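You operate a simulated robot arm through the tools that you are given. There is no shell and no other tool. Be economical: measure what you need, move in short steps, check, and stop when the job is done.

The job below is to be done with a simulated robot arm. You get a single attempt, and the scene is never put back.

JOB
Fold the napkin and the towel and lay both in the bamboo tray on the table.
Where things are to end (x, y in the base frame): cream napkin within 60 mm of [720, 140]; white towel within 60 mm of [720, -40].

It is judged by the outcome, as a careful person would: the job done as asked, and still so three seconds after it is handed in. It fails if anything else is knocked over, pushed out of place, dropped, spilled or broken. Flat cloth is picked up by pressing the open fingertips on it (5 to 10 N) and closing them slowly along it; thin cloth reads only 2 to 8 mm in the jaws.

ROBOT AND FRAMES
A 6-joint arm with a two-finger parallel gripper, fixed in place. Base frame: the origin is at the foot of the arm, x ahead of it, y to its left, z up; the work surface is at about z = 750. Readings come in mm, rad, newtons and seconds.
With the tool pointing down near the work surface it reaches from about 300 to 740 mm from the base axis. Its first joint turns from -1.152 to 1.152 rad. Payload 2.45 kg.
The tool frame sits at the grasp point between the pads (the TCP): z along the fingers, y along the line on which they close. The tips reach 24 mm beyond it. The gripper opens to 68 mm. The fingers are 17 mm wide and 10 mm thick; the gripper's body (40 by 70 mm) begins 41 mm behind the TCP.
Orientation is told as [roll, pitch, yaw] about the base's x, y, z axes, in that order, counted from this pose: with the fingers straight down and closing along the base's y, the tool's x points along the base's -x, its y along +y and its z along -z.

CONTROLS
- The arm moves only by the tool play_rows. Its argument "plan" is a list of rows, each a list of 6 numbers: the shift along the tool's x, y, z in mm, then the turn, a rotation vector about the tool's x, y, z in rad. In form: [[tx, ty, tz, wx, wy, wz], ...]. A call has 1 to 10 rows; each row is the pose to reach, as a shift and turn from the pose commanded when the call began, along the tool's axes at that moment. "gripper" is the finger opening in mm, from 0 to 68, set as the call begins (left out, the last holds). A row lasts 0.2 s, in which the tool goes at most 50 mm and 0.15 rad; a call with a longer step from one row to the next is refused whole, and so is a gripper value outside its range. A pose out of reach is approached as far as the arm can. The call stops where the force on the tool passes 40 N (or 10 N more than at its start, if that is more) or the arm is blocked; 0.2 s more then pass. The fingers move at their own pace (about 108 mm/s each) and stop on an object; they squeeze with about 23 N. The grip force told is the motor's: it shows also when the fingers shut on nothing. Time passes only in rows, and 0.2 s behind the last, so rows that repeat a pose let the fingers close. It gives the time, the measured TCP pose, the force on the tool (base axes), the opening and the grip force at its end, in the units of the frame above (readings bear some noise), with the torque about the TCP (base axes, N m) and any sound that the robot's microphone picked up, and new pictures: "show" is both (left out), scene, wrist or none.
- Cameras (640 x 400 px; columns grow to the right, rows downward): "scene" is fixed at [163.9, 431, 1436.2]; the picture's right is [-0.61, -0.79, 0.00], its down [-0.60, 0.47, -0.65] and it looks along [0.51, -0.40, -0.76] (base axes); focal length 297 px, centre (320, 200). "wrist" rides on the gripper at [84, 11, -75] in the tool frame; the picture's right is [-0.13, 0.99, 0.00], its down [-0.60, -0.08, -0.79] and it looks along [-0.79, -0.10, 0.61] (tool axes); focal length 251 px, centre (320, 200). There is no depth. A picture from a camera that has moved, and an enlarged one, comes with that camera's place and axes in the base frame and with its lens. The place of the scene camera against the robot may be out by one fixed shift of up to 12 mm in any direction.
- inspect(camera, box): a new picture of the part [left, top, right, bottom] of that camera's present view, enlarged. No time passes.
- job_done(): hands the job in; it is judged then, once.

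Work in short steps. Places have to be worked out from the pictures, the camera data and where the tool is seen: move nearer, look again, correct. Check each grasp and each placing, and mend what went wrong. You have 120 turns and 200 pictures in all, those below and enlarged ones among them. Open the gripper and draw the arm clear of the work before you hand the job in, unless the task says otherwise; then end with one line.

The tools are called after "Emit:" as name(argument=value, ...) on one line, values as JSON. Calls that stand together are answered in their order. play_rows: Moves the arm, as the interface text tells. Its arguments: {"type":"object","properties":{"plan":{"type":"array"},"gripper":{"type":"number"},"show":{"type":"string","enum":["both","scene","wrist","none"]}},"required":["plan"]} The other tools are called the same way: inspect (camera, box) takes an enlarged picture of a part of a camera's view; job_done () hands the job in.

At the start:

```text
clock: 0.0
ee_pos: [422.2, -102.8, 1140.8]
orientation: [0.001, 0.002, 0.001]
ft_force: [0.2, -0.7, -0.6]
ft_torque: [0.03, -0.03, 0.04]
finger_gap: 67.9
grasp_force: 0.0
```

scene: 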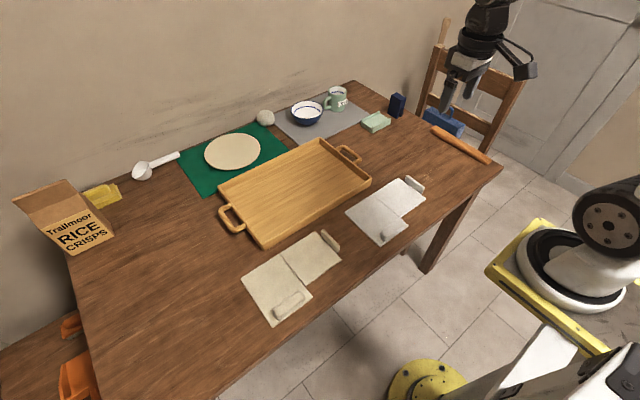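
wrist: 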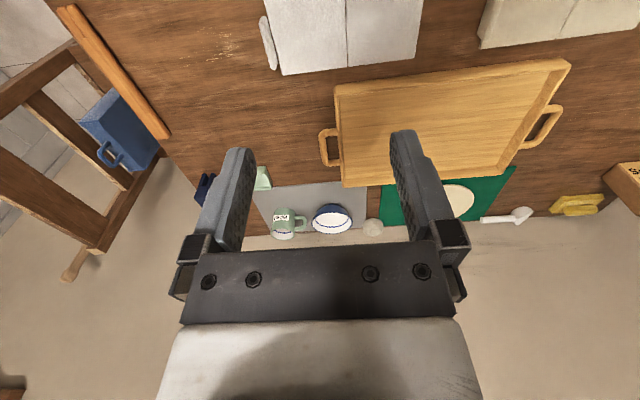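

I'll look closely at the two cloths and the tray first.

Emit:
inspect(camera="scene", box=[220, 160, 440, 340])

Emit:
inspect(camera="wrist", box=[240, 0, 640, 250])

```text
2.22 times, centred on (330, 250) of scene
camera zoom: at [163.9, 431.0, 1436.2], right [-0.61, -0.79, 0.0], down [-0.6, 0.47, -0.65], along [0.51, -0.4, -0.76], focal length 661 px, centre (298, 89)
```

zoom: 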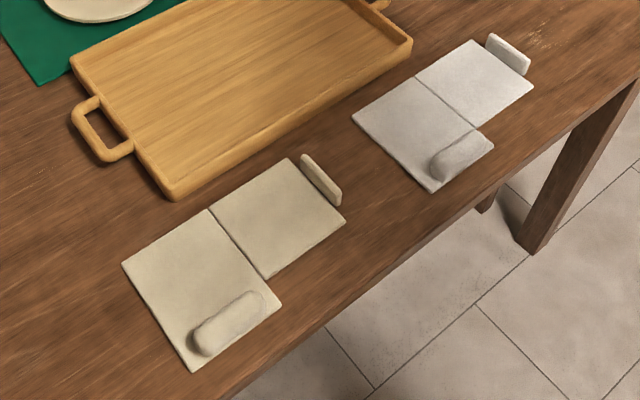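

```text
1.60 times, centred on (440, 125) of wrist
camera zoom: at [339.5, -92.9, 1216.0], right [0.13, 0.99, 0.0], down [0.6, -0.08, 0.79], along [0.79, -0.1, -0.61], focal length 402 px, centre (128, 320)
```

zoom: 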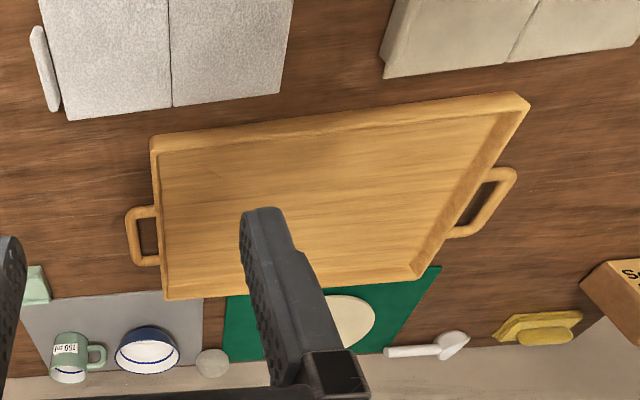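

Each cloth is two panels, with a hinge along x and an upright tab on its -y edge. There is another tab near the base on the larger +y panel. The napkin hinge is at about y=270 and its flap tab at about (485,146). I'll hover above that tab and measure it with the wrist camera.

Emit:
play_rows(plan=[[-8, 31, 31, 0, 0, 0], [-16, 62, 62, 0, 0, 0], [-24, 93, 93, 0, 0, 0], [-32, 124, 124, 0, 0, 0], [-40, 155, 155, 0, 0, 0], [-48, 186, 186, 0, 0, 0], [-56, 217, 217, 0, 0, 0], [-63, 249, 245, 0, 0, 0], [-63, 249, 271, 0, 0, 0], [-63, 249, 271, 0, 0, 0]], gripper=50)

```text
clock: 2.2
ee_pos: [486.2, 145.3, 869.2]
orientation: [0.001, 0.0, 0.001]
ft_force: [0.2, -0.4, 0.1]
ft_torque: [0.02, -0.01, -0.01]
finger_gap: 50.1
grasp_force: 0.0
camera wrist: at [403.0, 155.4, 944.8], right [0.13, 0.99, 0.0], down [0.6, -0.08, 0.79], along [0.79, -0.1, -0.61], focal length 251 px, centre (320, 200)
```

scene: 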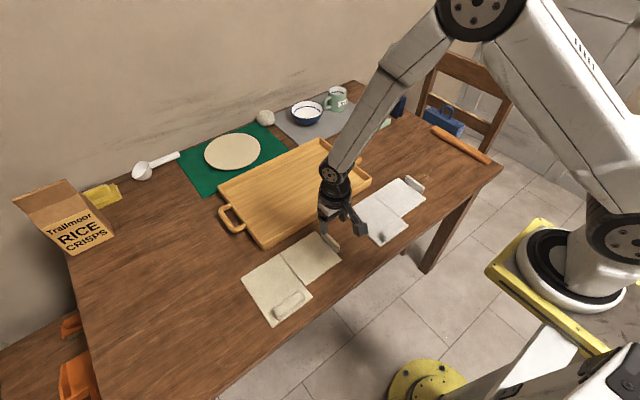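
wrist: 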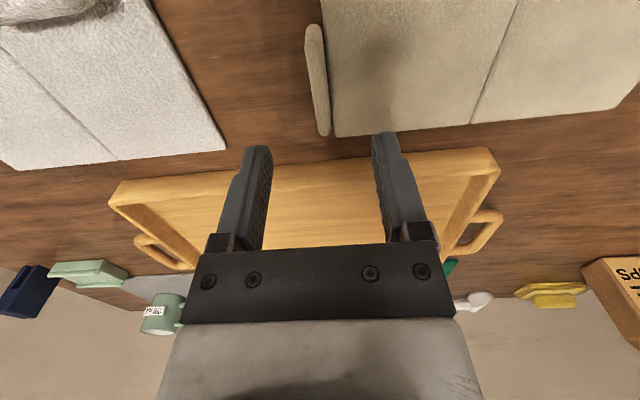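

Emit:
inspect(camera="wrist", box=[270, 0, 400, 150])

Emit:
inspect(camera="scene", box=[300, 190, 370, 260])

```text
2.67 times, centred on (335, 75) of wrist
camera zoom: at [403.0, 155.4, 944.8], right [0.13, 0.99, 0.0], down [0.6, -0.08, 0.79], along [0.79, -0.1, -0.61], focal length 670 px, centre (280, 533)
```

zoom: 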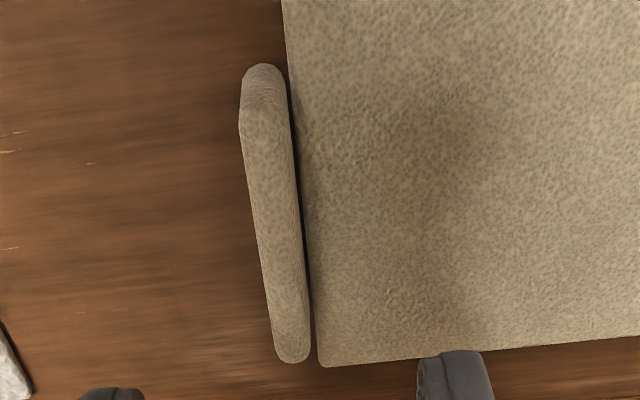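

```text
5.71 times, centred on (335, 225) of scene
camera zoom: at [163.9, 431.0, 1436.2], right [-0.61, -0.79, 0.0], down [-0.6, 0.47, -0.65], along [0.51, -0.4, -0.76], focal length 1699 px, centre (234, 57)
```

zoom: 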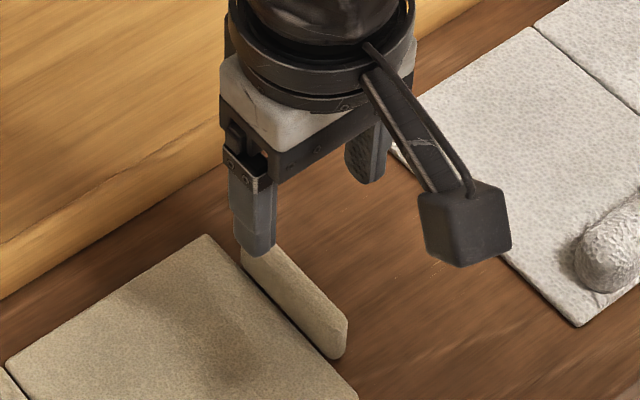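

The tab is a thin upright slab at about (495,143), with its top near z=778, just outside the flap edge at y=151. I'll lower over it with the fingers straddling it.

Emit:
play_rows(plan=[[-9, -2.5, 30, 0, 0, 0], [-9, -2.5, 60, 0, 0, 0], [-9, -2.5, 75, 0, 0, 0], [-9, -2.5, 82, 0, 0, 0], [-9, -2.5, 85, 0, 0, 0], [-9, -2.5, 85, 0, 0, 0]], gripper=36)

Emit:
inspect(camera="scene", box=[290, 190, 390, 270])

```text
clock: 3.6
ee_pos: [496.4, 142.4, 784.6]
orientation: [0.0, -0.001, -0.001]
ft_force: [-1.0, 0.6, 0.4]
ft_torque: [0.0, 0.01, -0.04]
finger_gap: 35.8
grasp_force: 0.0
camera wrist: at [412.1, 153.2, 859.8], right [0.13, 0.99, 0.0], down [0.6, -0.08, 0.79], along [0.79, -0.1, -0.61], focal length 251 px, centre (320, 200)
```

scene: 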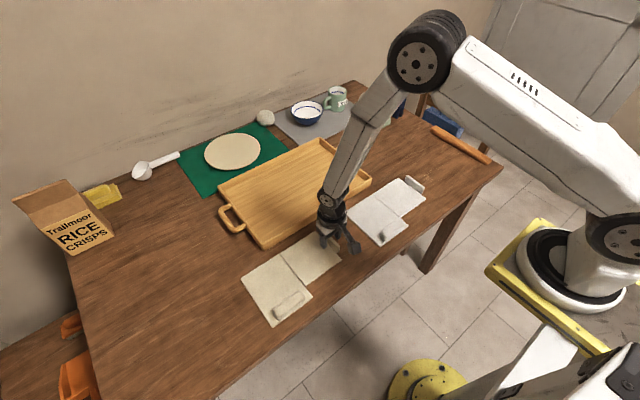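
wrist: 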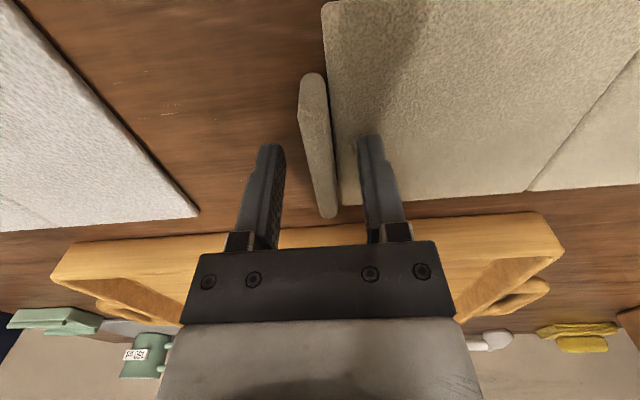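

```text
5.00 times, centred on (340, 230) of scene
camera zoom: at [163.9, 431.0, 1436.2], right [-0.61, -0.79, 0.0], down [-0.6, 0.47, -0.65], along [0.51, -0.4, -0.76], focal length 1486 px, centre (220, 50)
```

zoom: 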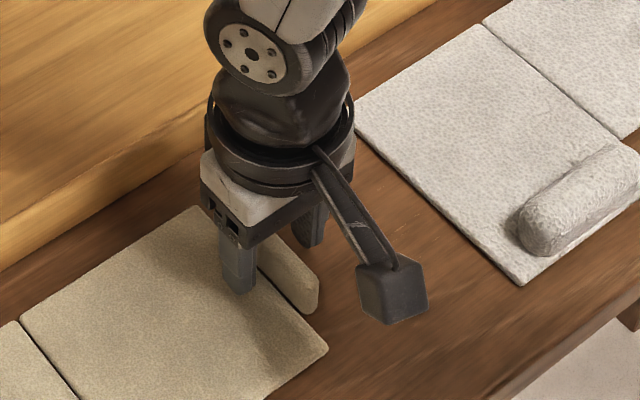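

The fingers straddle the tab, so I'll close on it.

Emit:
play_rows(plan=[[0, 0, 0, 0, 0, 0], [0, 0, 0, 0, 0, 0], [0, 0, 0, 0, 0, 0]], gripper=0)

```text
clock: 4.4
ee_pos: [495.5, 143.6, 784.6]
orientation: [-0.001, 0.001, 0.001]
ft_force: [0.6, -0.5, -0.4]
ft_torque: [0.01, 0.0, 0.02]
finger_gap: 10.2
grasp_force: 23.4
camera wrist: at [412.0, 153.1, 859.9], right [0.13, 0.99, 0.0], down [0.6, -0.08, 0.79], along [0.79, -0.1, -0.61], focal length 251 px, centre (320, 200)
```

scene: 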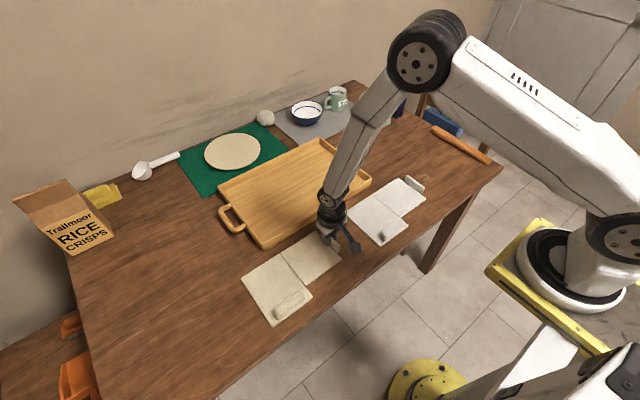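
wrist: 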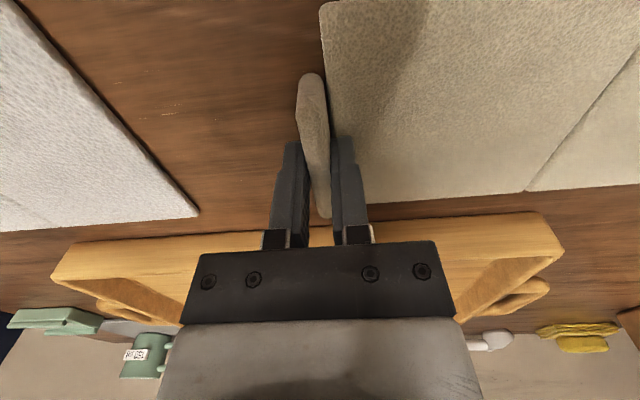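

The grip holds at 10 mm. I'll begin the fold arc about the hinge (y≈270) in small steps, rolling the tool with the flap.

Emit:
play_rows(plan=[[0, 2.7, -9.5, 0.075, 0, 0], [0, 6.1, -18.6, 0.15, 0, 0], [0, 10.2, -27.5, 0.225, 0, 0], [0, 14.8, -36.1, 0.3, 0, 0], [0, 20.2, -44.3, 0.375, 0, 0], [0, 26.1, -52.1, 0.45, 0, 0]])

```text
clock: 5.8
ee_pos: [495.7, 170.4, 837.5]
orientation: [-0.452, 0.0, -0.001]
ft_force: [0.2, 1.1, 0.5]
ft_torque: [-0.01, 0.08, -0.04]
finger_gap: 10.6
grasp_force: 23.2
camera wrist: at [411.5, 211.4, 900.1], right [0.13, 0.89, -0.43], down [0.6, 0.27, 0.75], along [0.79, -0.36, -0.5], focal length 251 px, centre (320, 200)
```

scene: 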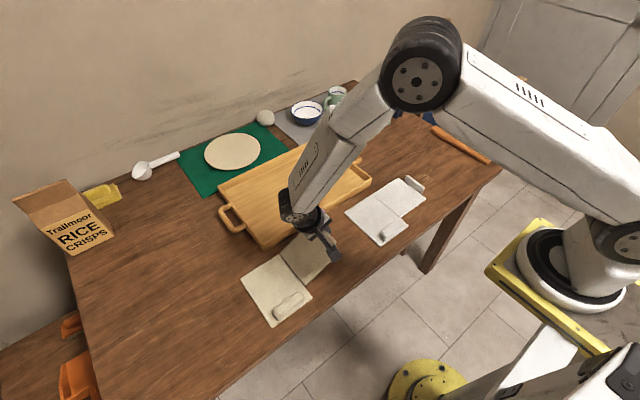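
wrist: 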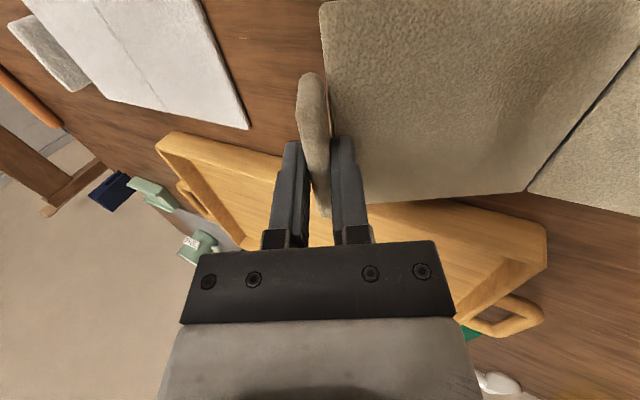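

The flap follows cleanly with low force. I'll continue the same arc to about 64°.

Emit:
play_rows(plan=[[0, 2.7, -9.5, 0.075, 0, 0], [0, 6.1, -18.6, 0.15, 0, 0], [0, 10.2, -27.5, 0.225, 0, 0], [0, 14.8, -36.1, 0.3, 0, 0], [0, 20.2, -44.3, 0.375, 0, 0], [0, 26.1, -52.1, 0.45, 0, 0], [0, 32.6, -59.5, 0.525, 0, 0], [0, 39.7, -66.3, 0.6, 0, 0], [0, 47.2, -72.6, 0.675, 0, 0]])

```text
clock: 7.8
ee_pos: [494.7, 243.3, 881.7]
orientation: [-1.128, -0.001, -0.001]
ft_force: [1.5, -4.6, 8.7]
ft_torque: [-0.27, -0.02, -0.04]
finger_gap: 10.2
grasp_force: 23.6
camera wrist: at [411.6, 315.2, 905.0], right [0.13, 0.43, -0.9], down [0.6, 0.68, 0.41], along [0.79, -0.59, -0.17], focal length 251 px, centre (320, 200)
```

scene: 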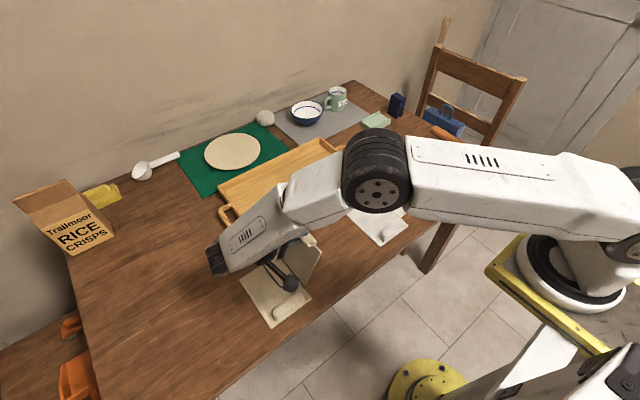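
wrist: 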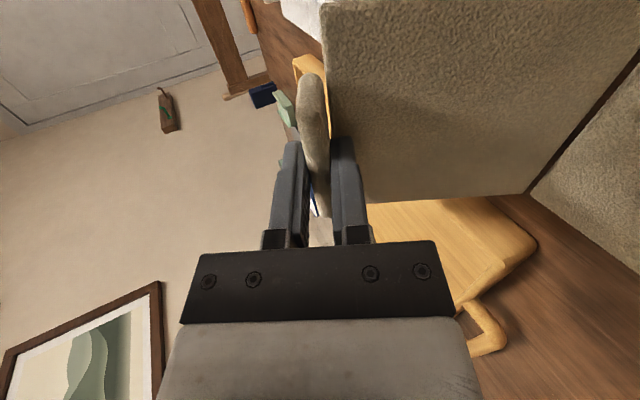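

There's a slight radial push, so I'll let the radius grow by 2 mm and continue to about 86°.

Emit:
play_rows(plan=[[0, 1.2, -10, 0.075, 0, 0], [0, 4.2, -19.1, 0.15, 0, 0], [0, 8.3, -28, 0.225, 0, 0], [0, 12.9, -36.6, 0.3, 0, 0], [0, 18.3, -44.8, 0.375, 0, 0]])

```text
clock: 9.0
ee_pos: [476.1, 249.3, 887.6]
orientation: [-1.49, 0.0, 0.007]
ft_force: [-0.3, 0.5, -0.7]
ft_torque: [0.0, 0.04, 0.0]
finger_gap: 9.9
grasp_force: 22.9
out of reach, approached as far as the arm can: row 4, 5
camera wrist: at [391.9, 324.6, 883.0], right [0.13, 0.08, -0.99], down [0.6, 0.79, 0.14], along [0.79, -0.61, 0.05], focal length 251 px, centre (320, 200)
```

scene: 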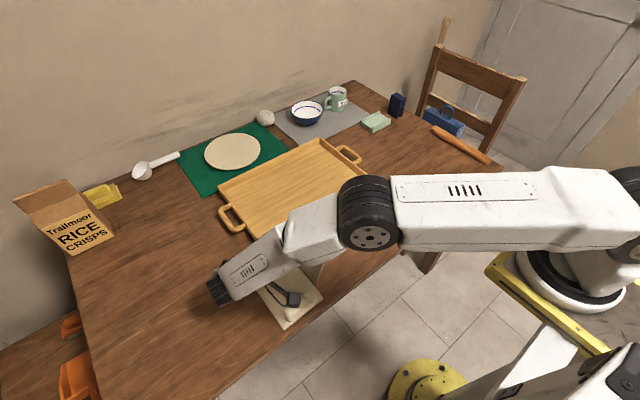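
wrist: 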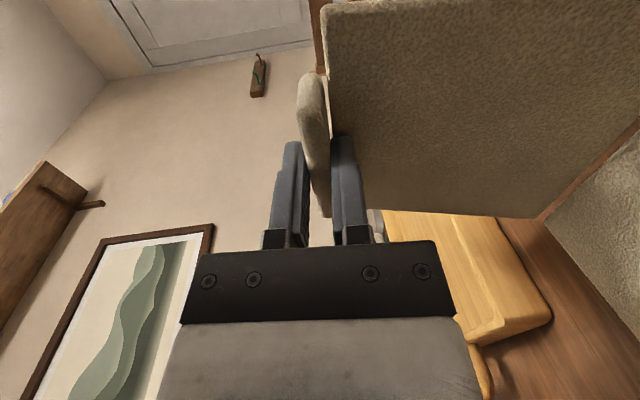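

The arm reached its limit and slid the cloth a little, about 19 mm toward the base. I'll look before going on.

Emit:
inspect(camera="scene", box=[220, 200, 380, 350])

```text
2.67 times, centred on (300, 275) of scene
camera zoom: at [163.9, 431.1, 1436.2], right [-0.61, -0.79, 0.0], down [-0.6, 0.47, -0.65], along [0.51, -0.4, -0.76], focal length 793 px, centre (373, 0)
```

zoom: 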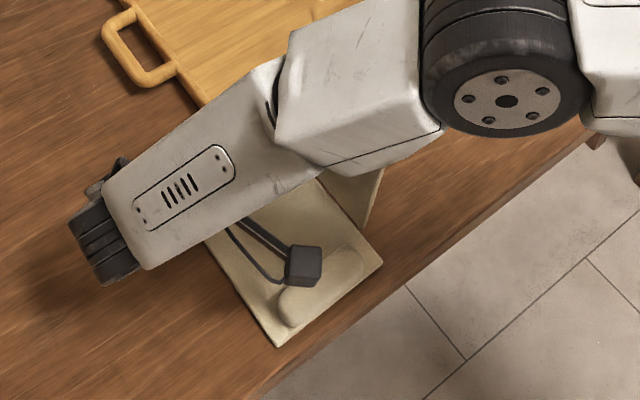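

The panel is still flat on the table and the flap is almost upright. The arm needs the cloth closer before it can roll further, so I'll drag it slowly toward -y.

Emit:
play_rows(plan=[[0, 0, 10, 0, 0, 0], [0, 0, 20, 0, 0, 0], [0, 0, 30, 0, 0, 0], [0, 0, 40, 0, 0, 0], [0, 0, 45, 0, 0, 0]])

```text
clock: 10.2
ee_pos: [475.2, 204.2, 884.5]
orientation: [-1.499, 0.001, -0.001]
ft_force: [0.5, -0.4, -1.2]
ft_torque: [0.03, -0.03, 0.01]
finger_gap: 10.3
grasp_force: 23.0
camera wrist: at [391.7, 279.5, 879.2], right [0.13, 0.07, -0.99], down [0.6, 0.79, 0.13], along [0.79, -0.61, 0.06], focal length 251 px, centre (320, 200)
```

scene: 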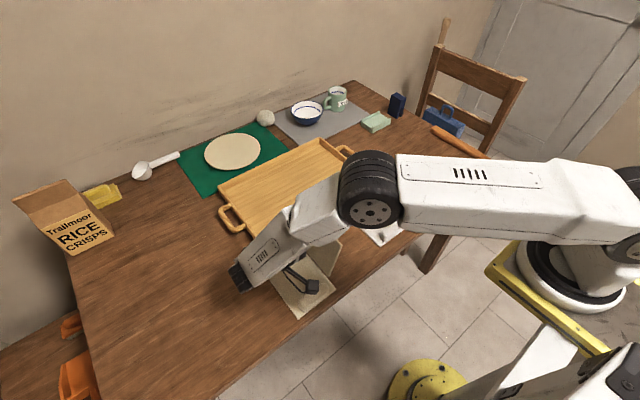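
wrist: 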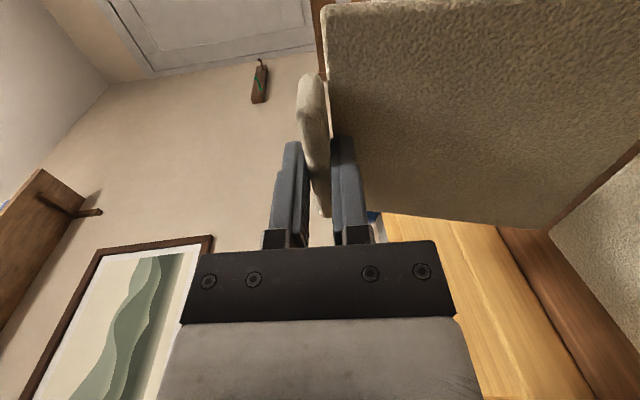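

The cloth slid along with it at low force. I'll roll further about the hinge, past vertical to about 102°.

Emit:
play_rows(plan=[[0, 2.7, -9.5, 0.075, 0, 0], [0, 6.1, -18.6, 0.15, 0, 0], [0, 10.2, -27.5, 0.225, 0, 0], [0, 14.8, -36.1, 0.3, 0, 0]])

Emit:
inspect(camera="scene", box=[220, 200, 380, 350])

```text
clock: 11.2
ee_pos: [439.0, 162.3, 877.2]
orientation: [-1.765, 0.002, 0.019]
ft_force: [3.5, 3.7, 8.7]
ft_torque: [0.28, -0.11, -0.05]
finger_gap: 9.9
grasp_force: 23.4
out of reach, approached as far as the arm can: row 2, 3, 4
camera wrist: at [353.9, 231.2, 852.5], right [0.13, -0.19, -0.97], down [0.59, 0.81, -0.08], along [0.8, -0.56, 0.22], focal length 251 px, centre (320, 200)
```

scene: 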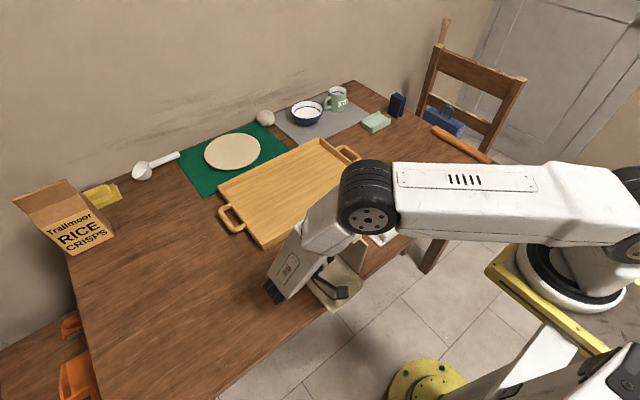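
wrist: 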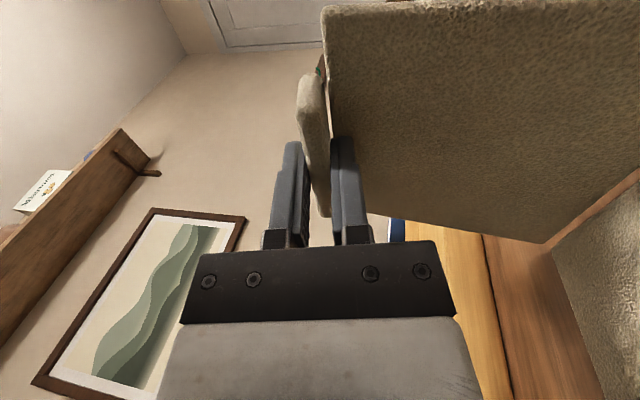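

```text
2.67 times, centred on (300, 275) of scene
camera zoom: at [163.9, 431.1, 1436.2], right [-0.61, -0.79, 0.0], down [-0.6, 0.47, -0.65], along [0.51, -0.4, -0.76], focal length 793 px, centre (373, 0)
```

zoom: 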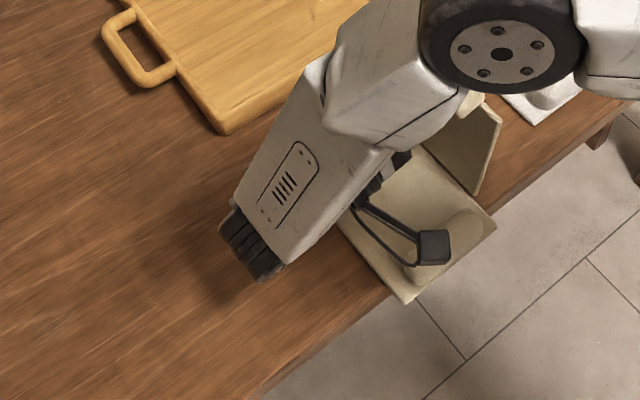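

The flap is about 11° past vertical and the cloth has shifted toward the table's front edge, though it's still well supported. I'll open the fingers a bit and see whether the flap leans inward.

Emit:
play_rows(plan=[[0, 0, 0, 0, 0, 0], [0, 0, 0, 0, 0, 0]], gripper=30)

```text
clock: 11.8
ee_pos: [439.8, 161.1, 875.7]
orientation: [-1.766, 0.006, 0.019]
ft_force: [0.4, 0.5, 0.2]
ft_torque: [0.04, -0.01, -0.02]
finger_gap: 29.7
grasp_force: 0.0
camera wrist: at [353.3, 230.6, 851.6], right [0.13, -0.19, -0.97], down [0.59, 0.8, -0.08], along [0.8, -0.56, 0.21], focal length 251 px, centre (320, 200)
```

scene: 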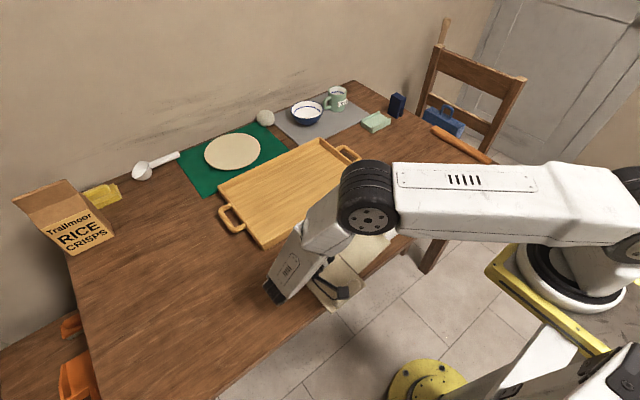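
wrist: 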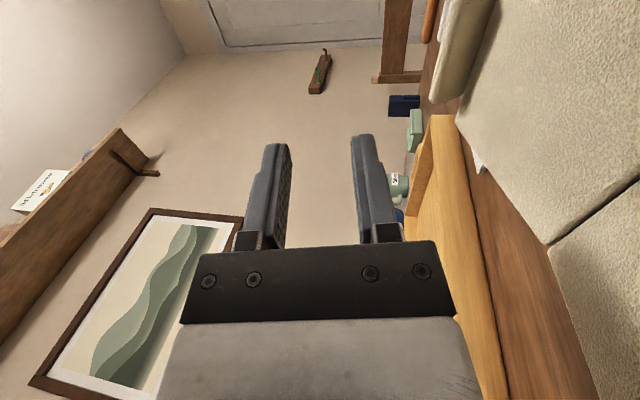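

The flap fell back open. I'll see where it lies relative to the towel.

Emit:
inspect(camera="scene", box=[310, 170, 450, 310])

Emit:
inspect(camera="wrist", box=[380, 0, 640, 260])

```text
2.86 times, centred on (380, 240) of scene
camera zoom: at [163.9, 431.0, 1436.2], right [-0.61, -0.79, 0.0], down [-0.6, 0.47, -0.65], along [0.51, -0.4, -0.76], focal length 849 px, centre (149, 86)
```

zoom: 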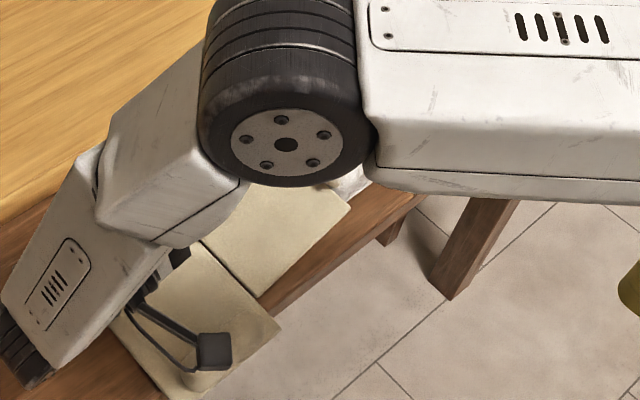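

```text
1.54 times, centred on (510, 130) of wrist
camera zoom: at [353.3, 230.6, 851.6], right [0.13, -0.19, -0.97], down [0.59, 0.8, -0.08], along [0.8, -0.56, 0.21], focal length 387 px, centre (28, 308)
```

zoom: 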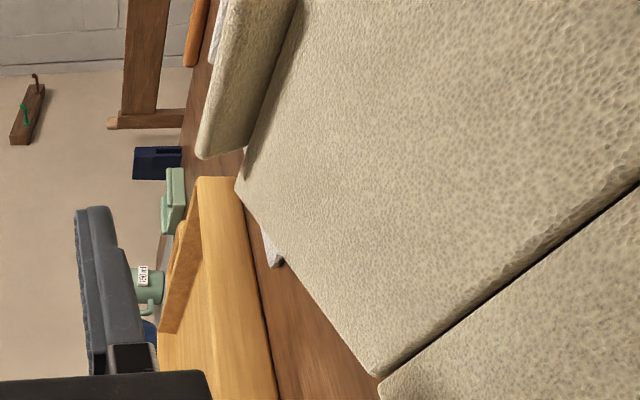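

The napkin flap was not quite past vertical, because the wrist is at its limit this far left. I'll do the towel first, since its hinge is near y=-65 and easier to reach, and fold the napkin later further right. Now I'll back the arm up and level the tool.

Emit:
play_rows(plan=[[0, -45, 0, -0.1, 0, 0], [0, -90, 0, -0.25, 0, 0], [0, -120, -20, -0.4, 0, 0], [0, -130, -40, -0.55, 0, 0], [0, -140, -50, -0.7, 0, 0], [0, -140, -60, -0.85, 0, 0], [0, -140, -60, -1.0, 0, 0], [0, -140, -60, -1.15, 0, 0], [0, -140, -60, -1.3, 0, 0], [0, -140, -60, -1.45, 0, 0]])

```text
clock: 14.0
ee_pos: [439.5, 251.1, 998.5]
orientation: [-0.349, -0.001, -0.001]
ft_force: [-0.3, 0.1, -0.7]
ft_torque: [-0.01, 0.0, -0.02]
finger_gap: 30.1
grasp_force: 0.1
camera wrist: at [355.5, 286.8, 1065.8], right [0.13, 0.93, -0.34], down [0.6, 0.2, 0.77], along [0.79, -0.3, -0.54], focal length 251 px, centre (320, 200)
```

scene: 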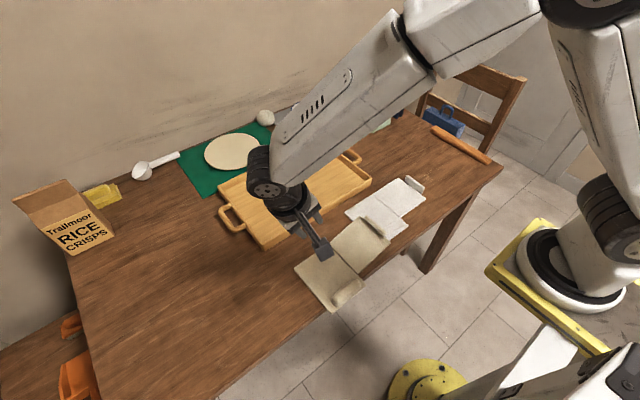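
wrist: 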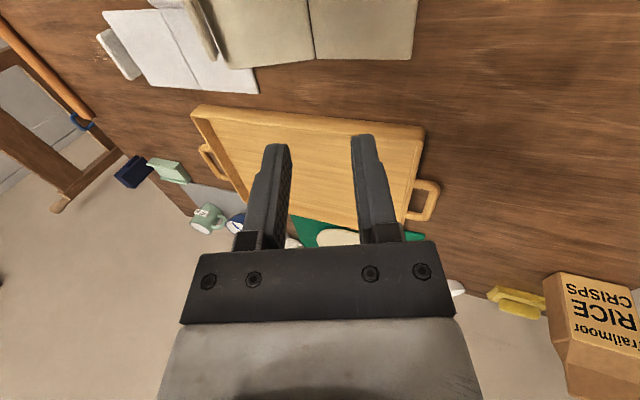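

Emit:
inspect(camera="scene", box=[280, 160, 450, 320])

```text
2.50 times, centred on (365, 240) of scene
camera zoom: at [163.9, 431.0, 1436.2], right [-0.61, -0.79, 0.0], down [-0.6, 0.47, -0.65], along [0.51, -0.4, -0.76], focal length 743 px, centre (208, 100)
```

zoom: 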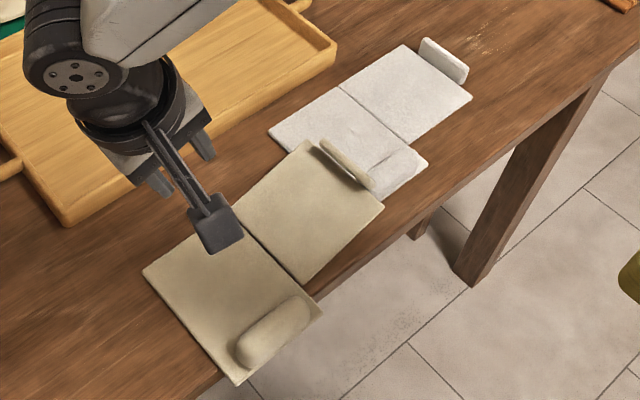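

The napkin's flap rests on the towel's corner. I'll re-grip the flap tab at about (452,20) and drag the napkin back to the left, hovering there first.

Emit:
play_rows(plan=[[-2, -30, 28, -0.1, 0, 0], [-4, -60, 57, -0.2, 0, 0], [-6, -90, 86, -0.3, 0, 0], [-8, -120, 115, -0.349, 0, 0], [-10, -150, 143, -0.349, 0, 0], [-12, -182, 173, -0.349, 0, 0], [-12, -182, 173, -0.349, 0, 0]], gripper=40)

Emit:
inspect(camera="wrist", box=[200, 0, 440, 150])

```text
clock: 15.6
ee_pos: [451.5, 19.5, 897.4]
orientation: [-0.002, -0.002, -0.001]
ft_force: [0.5, -0.3, 0.0]
ft_torque: [0.02, -0.01, -0.01]
finger_gap: 40.2
grasp_force: 0.1
camera wrist: at [367.4, 31.0, 972.6], right [0.13, 0.99, 0.0], down [0.6, -0.08, 0.79], along [0.79, -0.1, -0.61], focal length 251 px, centre (320, 200)
```

scene: 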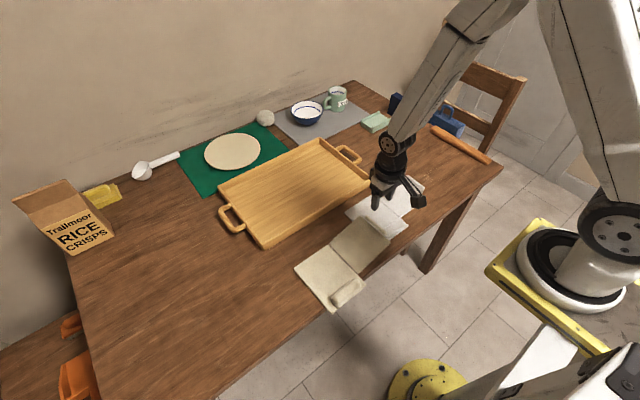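
wrist: 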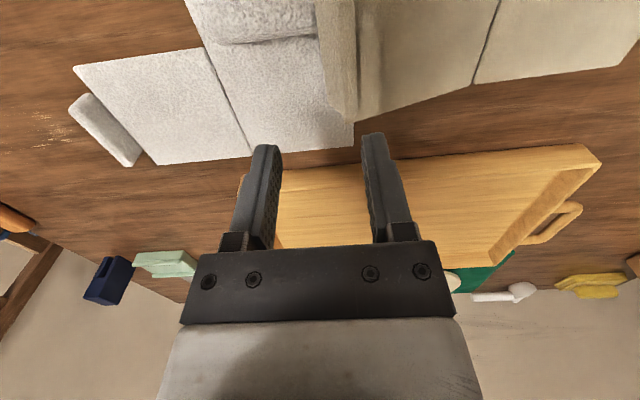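

```text
2.67 times, centred on (320, 75) of wrist
camera zoom: at [367.4, 31.0, 972.6], right [0.13, 0.99, 0.0], down [0.6, -0.08, 0.79], along [0.79, -0.1, -0.61], focal length 670 px, centre (320, 533)
```

zoom: 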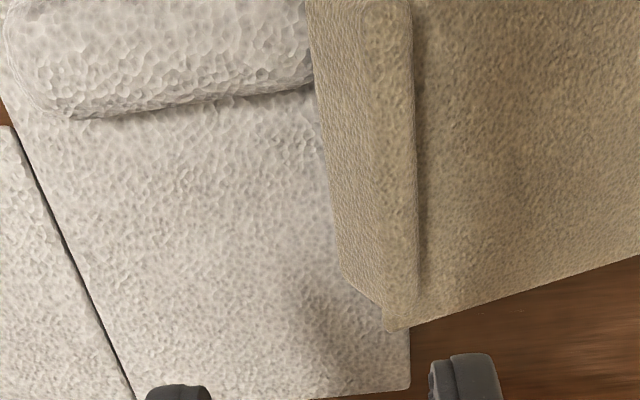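

The tab's top is at about y=41, centred on x≈460. I'll correct for that, lower and grip.

Emit:
play_rows(plan=[[-7, 21.5, 30, 0, 0, 0], [-7, 21.5, 70, 0, 0, 0], [-7, 21.5, 95, 0, 0, 0], [-7, 21.5, 106, 0, 0, 0], [-7, 21.5, 106, 0, 0, 0]], gripper=40)

Emit:
play_rows(plan=[[0, 0, 0, 0, 0, 0], [0, 0, 0, 0, 0, 0], [0, 0, 0, 0, 0, 0]], gripper=0)

```text
clock: 16.4
ee_pos: [459.2, 41.3, 806.5]
orientation: [-0.001, 0.001, 0.0]
ft_force: [-6.2, 0.4, 19.3]
ft_torque: [0.39, 0.25, 0.17]
finger_gap: 40.3
grasp_force: 0.4
stopped in row 4: the force on the tool passed its limit (the readings are from after the stop); the commanded pose is now the measured one
camera wrist: at [374.3, 52.6, 881.7], right [0.13, 0.99, 0.0], down [0.6, -0.08, 0.79], along [0.79, -0.1, -0.61], focal length 251 px, centre (320, 200)
```

scene: 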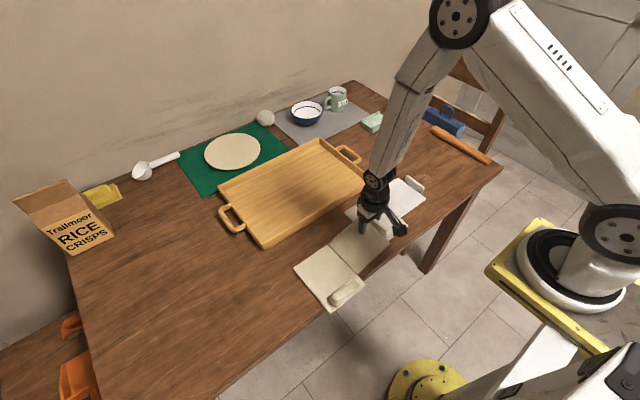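
wrist: 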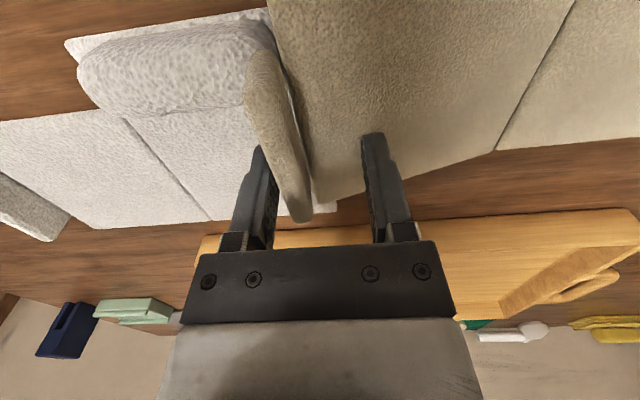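

```text
clock: 17.2
ee_pos: [458.9, 43.0, 805.7]
orientation: [0.001, -0.003, 0.0]
ft_force: [-6.0, 6.1, 33.0]
ft_torque: [0.86, 0.38, 0.4]
finger_gap: 37.7
grasp_force: 23.2
camera wrist: at [374.8, 52.7, 881.4], right [0.13, 0.99, 0.0], down [0.6, -0.08, 0.79], along [0.79, -0.1, -0.61], focal length 251 px, centre (320, 200)
```

scene: 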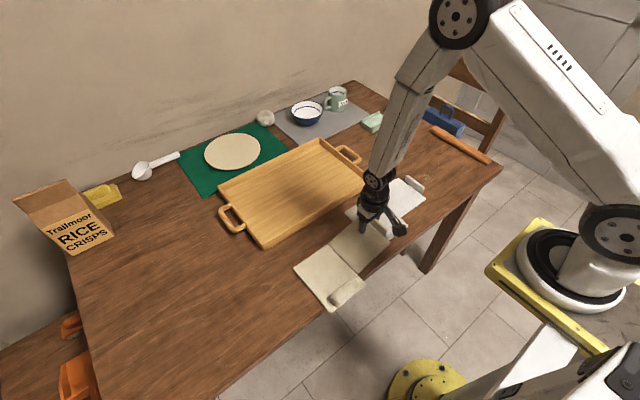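
wrist: 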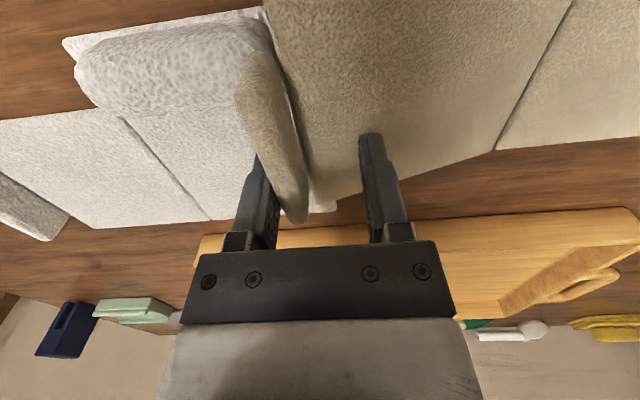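

The -y finger landed on the tab, because the flap sits higher on the towel's lump. I'll open, lift and look again.

Emit:
play_rows(plan=[[0, 0, -15, 0, 0, 0], [0, 0, -35, 0, 0, 0], [0, 0, -35, 0, 0, 0]], gripper=50)

Emit:
inspect(camera="scene", box=[340, 180, 440, 260])

```text
clock: 18.1
ee_pos: [458.4, 43.5, 840.7]
orientation: [-0.003, 0.003, -0.001]
ft_force: [0.0, -0.3, 0.0]
ft_torque: [0.01, -0.04, -0.02]
finger_gap: 50.2
grasp_force: 0.1
camera wrist: at [374.3, 52.9, 916.2], right [0.13, 0.99, 0.0], down [0.6, -0.08, 0.79], along [0.79, -0.1, -0.61], focal length 251 px, centre (320, 200)
```

scene: 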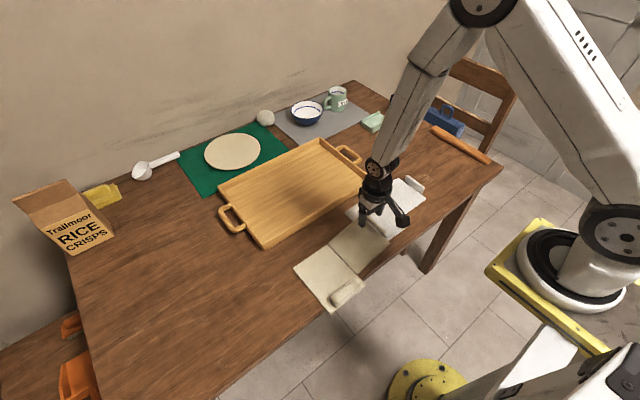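
wrist: 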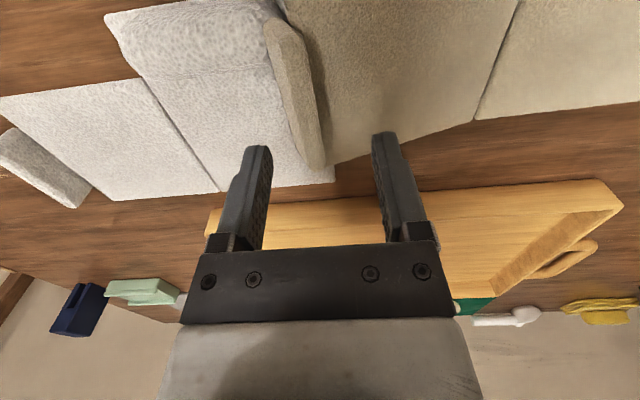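

```text
5.00 times, centred on (390, 220) of scene
camera zoom: at [163.9, 431.0, 1436.2], right [-0.61, -0.79, 0.0], down [-0.6, 0.47, -0.65], along [0.51, -0.4, -0.76], focal length 1486 px, centre (-30, 100)
```

zoom: 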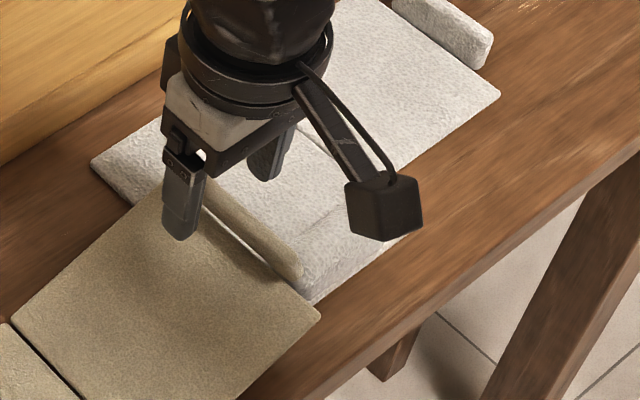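

Tab now measured at y≈29, x≈455, top z≈785. I'll lower with the fingers centred on it to TCP z≈795.

Emit:
play_rows(plan=[[0, -14.5, 15, 0, 0, 0], [0, -14.5, 30, 0, 0, 0], [0, -14.5, 40, 0, 0, 0], [0, -14.5, 46, 0, 0, 0]], gripper=50, show="wrist")

Emit:
play_rows(plan=[[0, 0, 0, 0, 0, 0], [0, 0, 0, 0, 0, 0], [0, 0, 0, 0, 0, 0]], gripper=0)

```text
clock: 18.8
ee_pos: [460.4, 27.9, 807.5]
orientation: [-0.001, -0.003, -0.001]
ft_force: [-3.5, 2.9, 14.3]
ft_torque: [0.45, 0.18, 0.02]
finger_gap: 52.0
grasp_force: 2.2
stopped in row 3: the force on the tool passed its limit (the readings are from after the stop); the commanded pose is now the measured one
camera wrist: at [375.8, 38.5, 883.4], right [0.13, 0.99, 0.0], down [0.6, -0.08, 0.79], along [0.79, -0.1, -0.61], focal length 251 px, centre (320, 200)
```

wrist: 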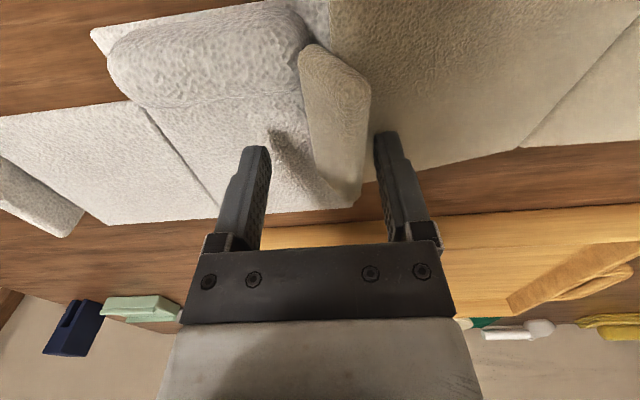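

```text
clock: 19.6
ee_pos: [463.0, 28.4, 807.2]
orientation: [0.0, -0.007, -0.003]
ft_force: [10.4, -5.0, 16.3]
ft_torque: [0.13, -0.05, -0.11]
finger_gap: 19.1
grasp_force: 23.0
camera wrist: at [377.3, 38.1, 883.0], right [0.13, 0.99, 0.0], down [0.6, -0.08, 0.8], along [0.79, -0.1, -0.6], focal length 251 px, centre (320, 200)
```

scene: 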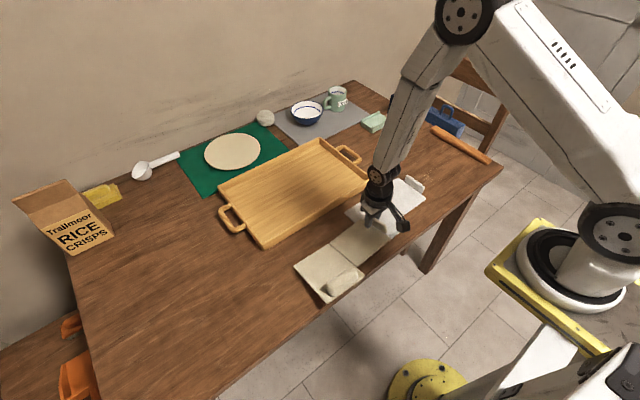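
wrist: 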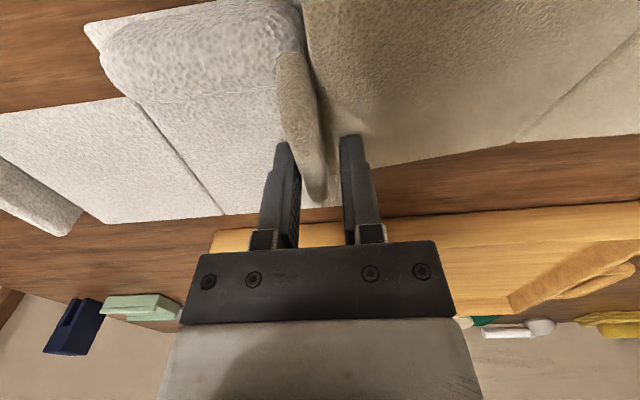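

The flap is propped on the towel lump, so the surface there is higher (z≈783). The tab is now in the jaws at 19 mm. I'll lift slightly and drag the napkin left and away from the edge.

Emit:
play_rows(plan=[[0, 3, -8, 0, 0, 0], [-8, 20, -12, 0, 0, 0], [-16, 40, -12, 0, 0, 0], [-24, 60, -12, 0, 0, 0], [-32, 80, -8, 0, 0, 0], [-40, 100, 0, 0, 0, 0], [-45, 120, 5, 0, 0, 0], [-45, 130, 8, 0, 0, 0]])

```text
clock: 21.4
ee_pos: [504.7, 158.6, 799.1]
orientation: [0.0, -0.001, 0.0]
ft_force: [0.3, -0.6, 0.8]
ft_torque: [0.03, -0.14, -0.06]
finger_gap: 10.3
grasp_force: 22.6
camera wrist: at [421.2, 168.9, 874.6], right [0.13, 0.99, 0.0], down [0.6, -0.08, 0.79], along [0.79, -0.1, -0.61], focal length 251 px, centre (320, 200)
```

scene: 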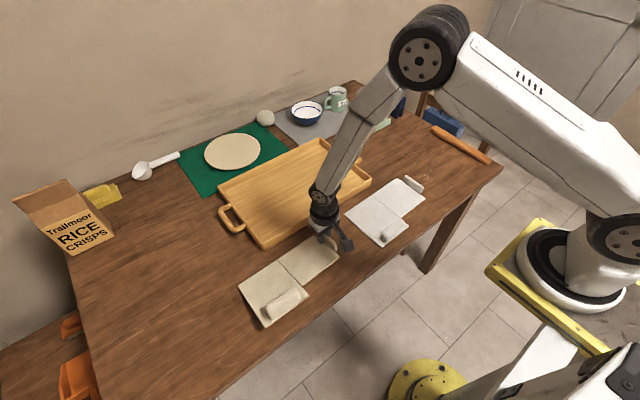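
wrist: 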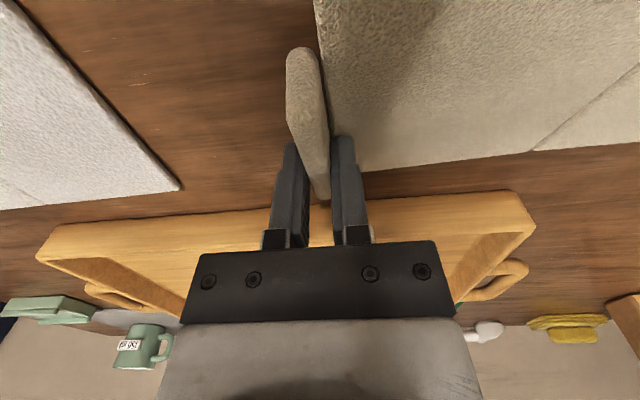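

The napkin is back near its start, clear of the towel. I'll lower, release and rise.

Emit:
play_rows(plan=[[0, 0, 8, 0, 0, 0], [0, 0, 12, 0, 0, 0], [0, 0, 12, 0, 0, 0]], show="none")

Emit:
play_rows(plan=[[0, 0, 0, 0, 0, 0], [0, 0, 0, 0, 0, 0], [0, 0, -40, 0, 0, 0], [0, 0, -90, 0, 0, 0]], gripper=36, show="scene")

```text
clock: 22.2
ee_pos: [505.2, 158.6, 788.0]
orientation: [-0.001, -0.004, -0.001]
ft_force: [-4.2, 3.3, 14.3]
ft_torque: [0.14, -0.52, 0.07]
finger_gap: 10.4
grasp_force: 22.9
```

```text
clock: 23.2
ee_pos: [503.4, 157.5, 876.7]
orientation: [-0.002, -0.003, 0.001]
ft_force: [-1.1, 0.7, 0.7]
ft_torque: [-0.03, -0.02, 0.0]
finger_gap: 36.0
grasp_force: 0.0
```

scene: 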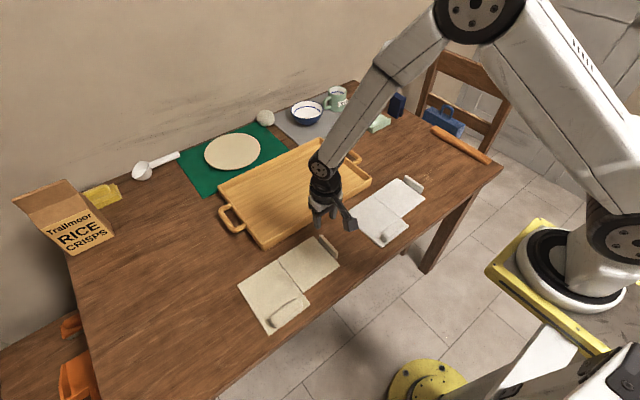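

Now the towel. I'll hover above its flap tab, near (490,-186).

Emit:
play_rows(plan=[[2, -43, 0, 0, 0, 0], [4, -86, 0, 0, 0, 0], [6, -129, 0, 0, 0, 0], [8, -172, 0, 0, 0, 0], [9, -215, 0, 0, 0, 0], [10, -258, 0, 0, 0, 0], [12, -301, 0, 0, 0, 0], [13, -343, 0, 0, 0, 0], [13, -343, 0, 0, 0, 0]], gripper=40)

Emit:
inspect(camera="wrist", box=[230, 0, 430, 150])

Emit:
inspect(camera="scene", box=[230, 160, 450, 340])

```text
clock: 25.2
ee_pos: [491.9, -185.7, 878.9]
orientation: [0.0, -0.001, -0.001]
ft_force: [-0.9, -1.0, -0.2]
ft_torque: [-0.03, 0.0, 0.01]
finger_gap: 40.1
grasp_force: 0.0
camera wrist: at [408.2, -175.0, 953.4], right [0.13, 0.99, 0.0], down [0.6, -0.08, 0.79], along [0.79, -0.1, -0.61], focal length 251 px, centre (320, 200)
```

scene: 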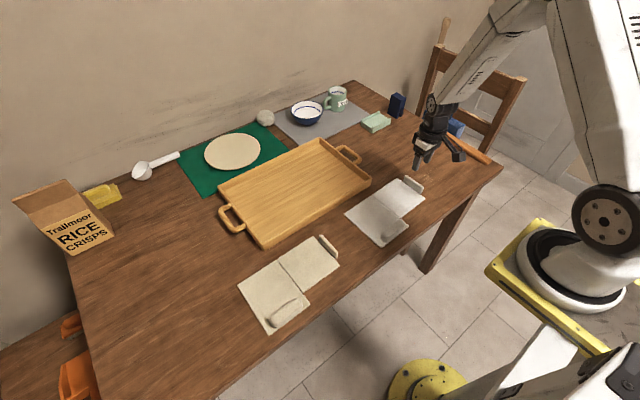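
wrist: 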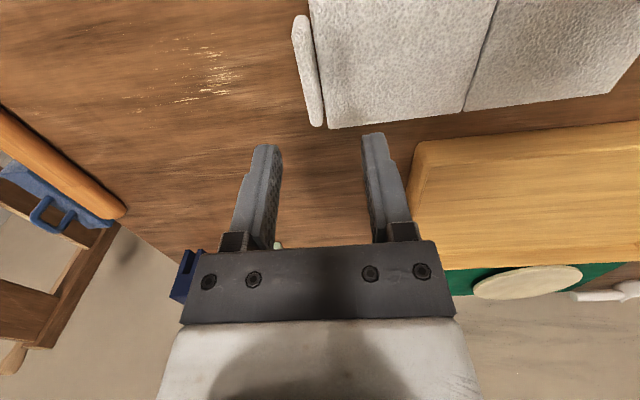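

```text
2.67 times, centred on (330, 75) of wrist
camera zoom: at [408.2, -175.0, 953.4], right [0.13, 0.99, 0.0], down [0.6, -0.08, 0.79], along [0.79, -0.1, -0.61], focal length 670 px, centre (293, 533)
```

zoom: 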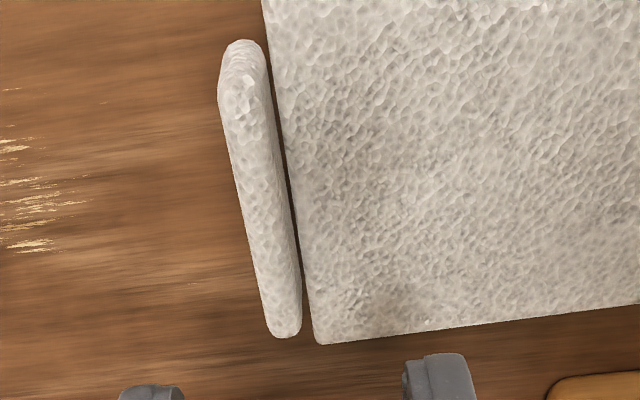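

```text
2.22 times, centred on (340, 250) of scene
camera zoom: at [164.0, 431.0, 1436.2], right [-0.61, -0.79, 0.0], down [-0.6, 0.47, -0.65], along [0.51, -0.4, -0.76], focal length 661 px, centre (276, 89)
```

zoom: 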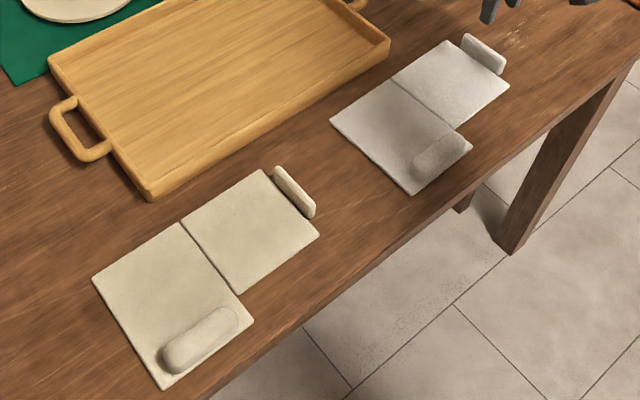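

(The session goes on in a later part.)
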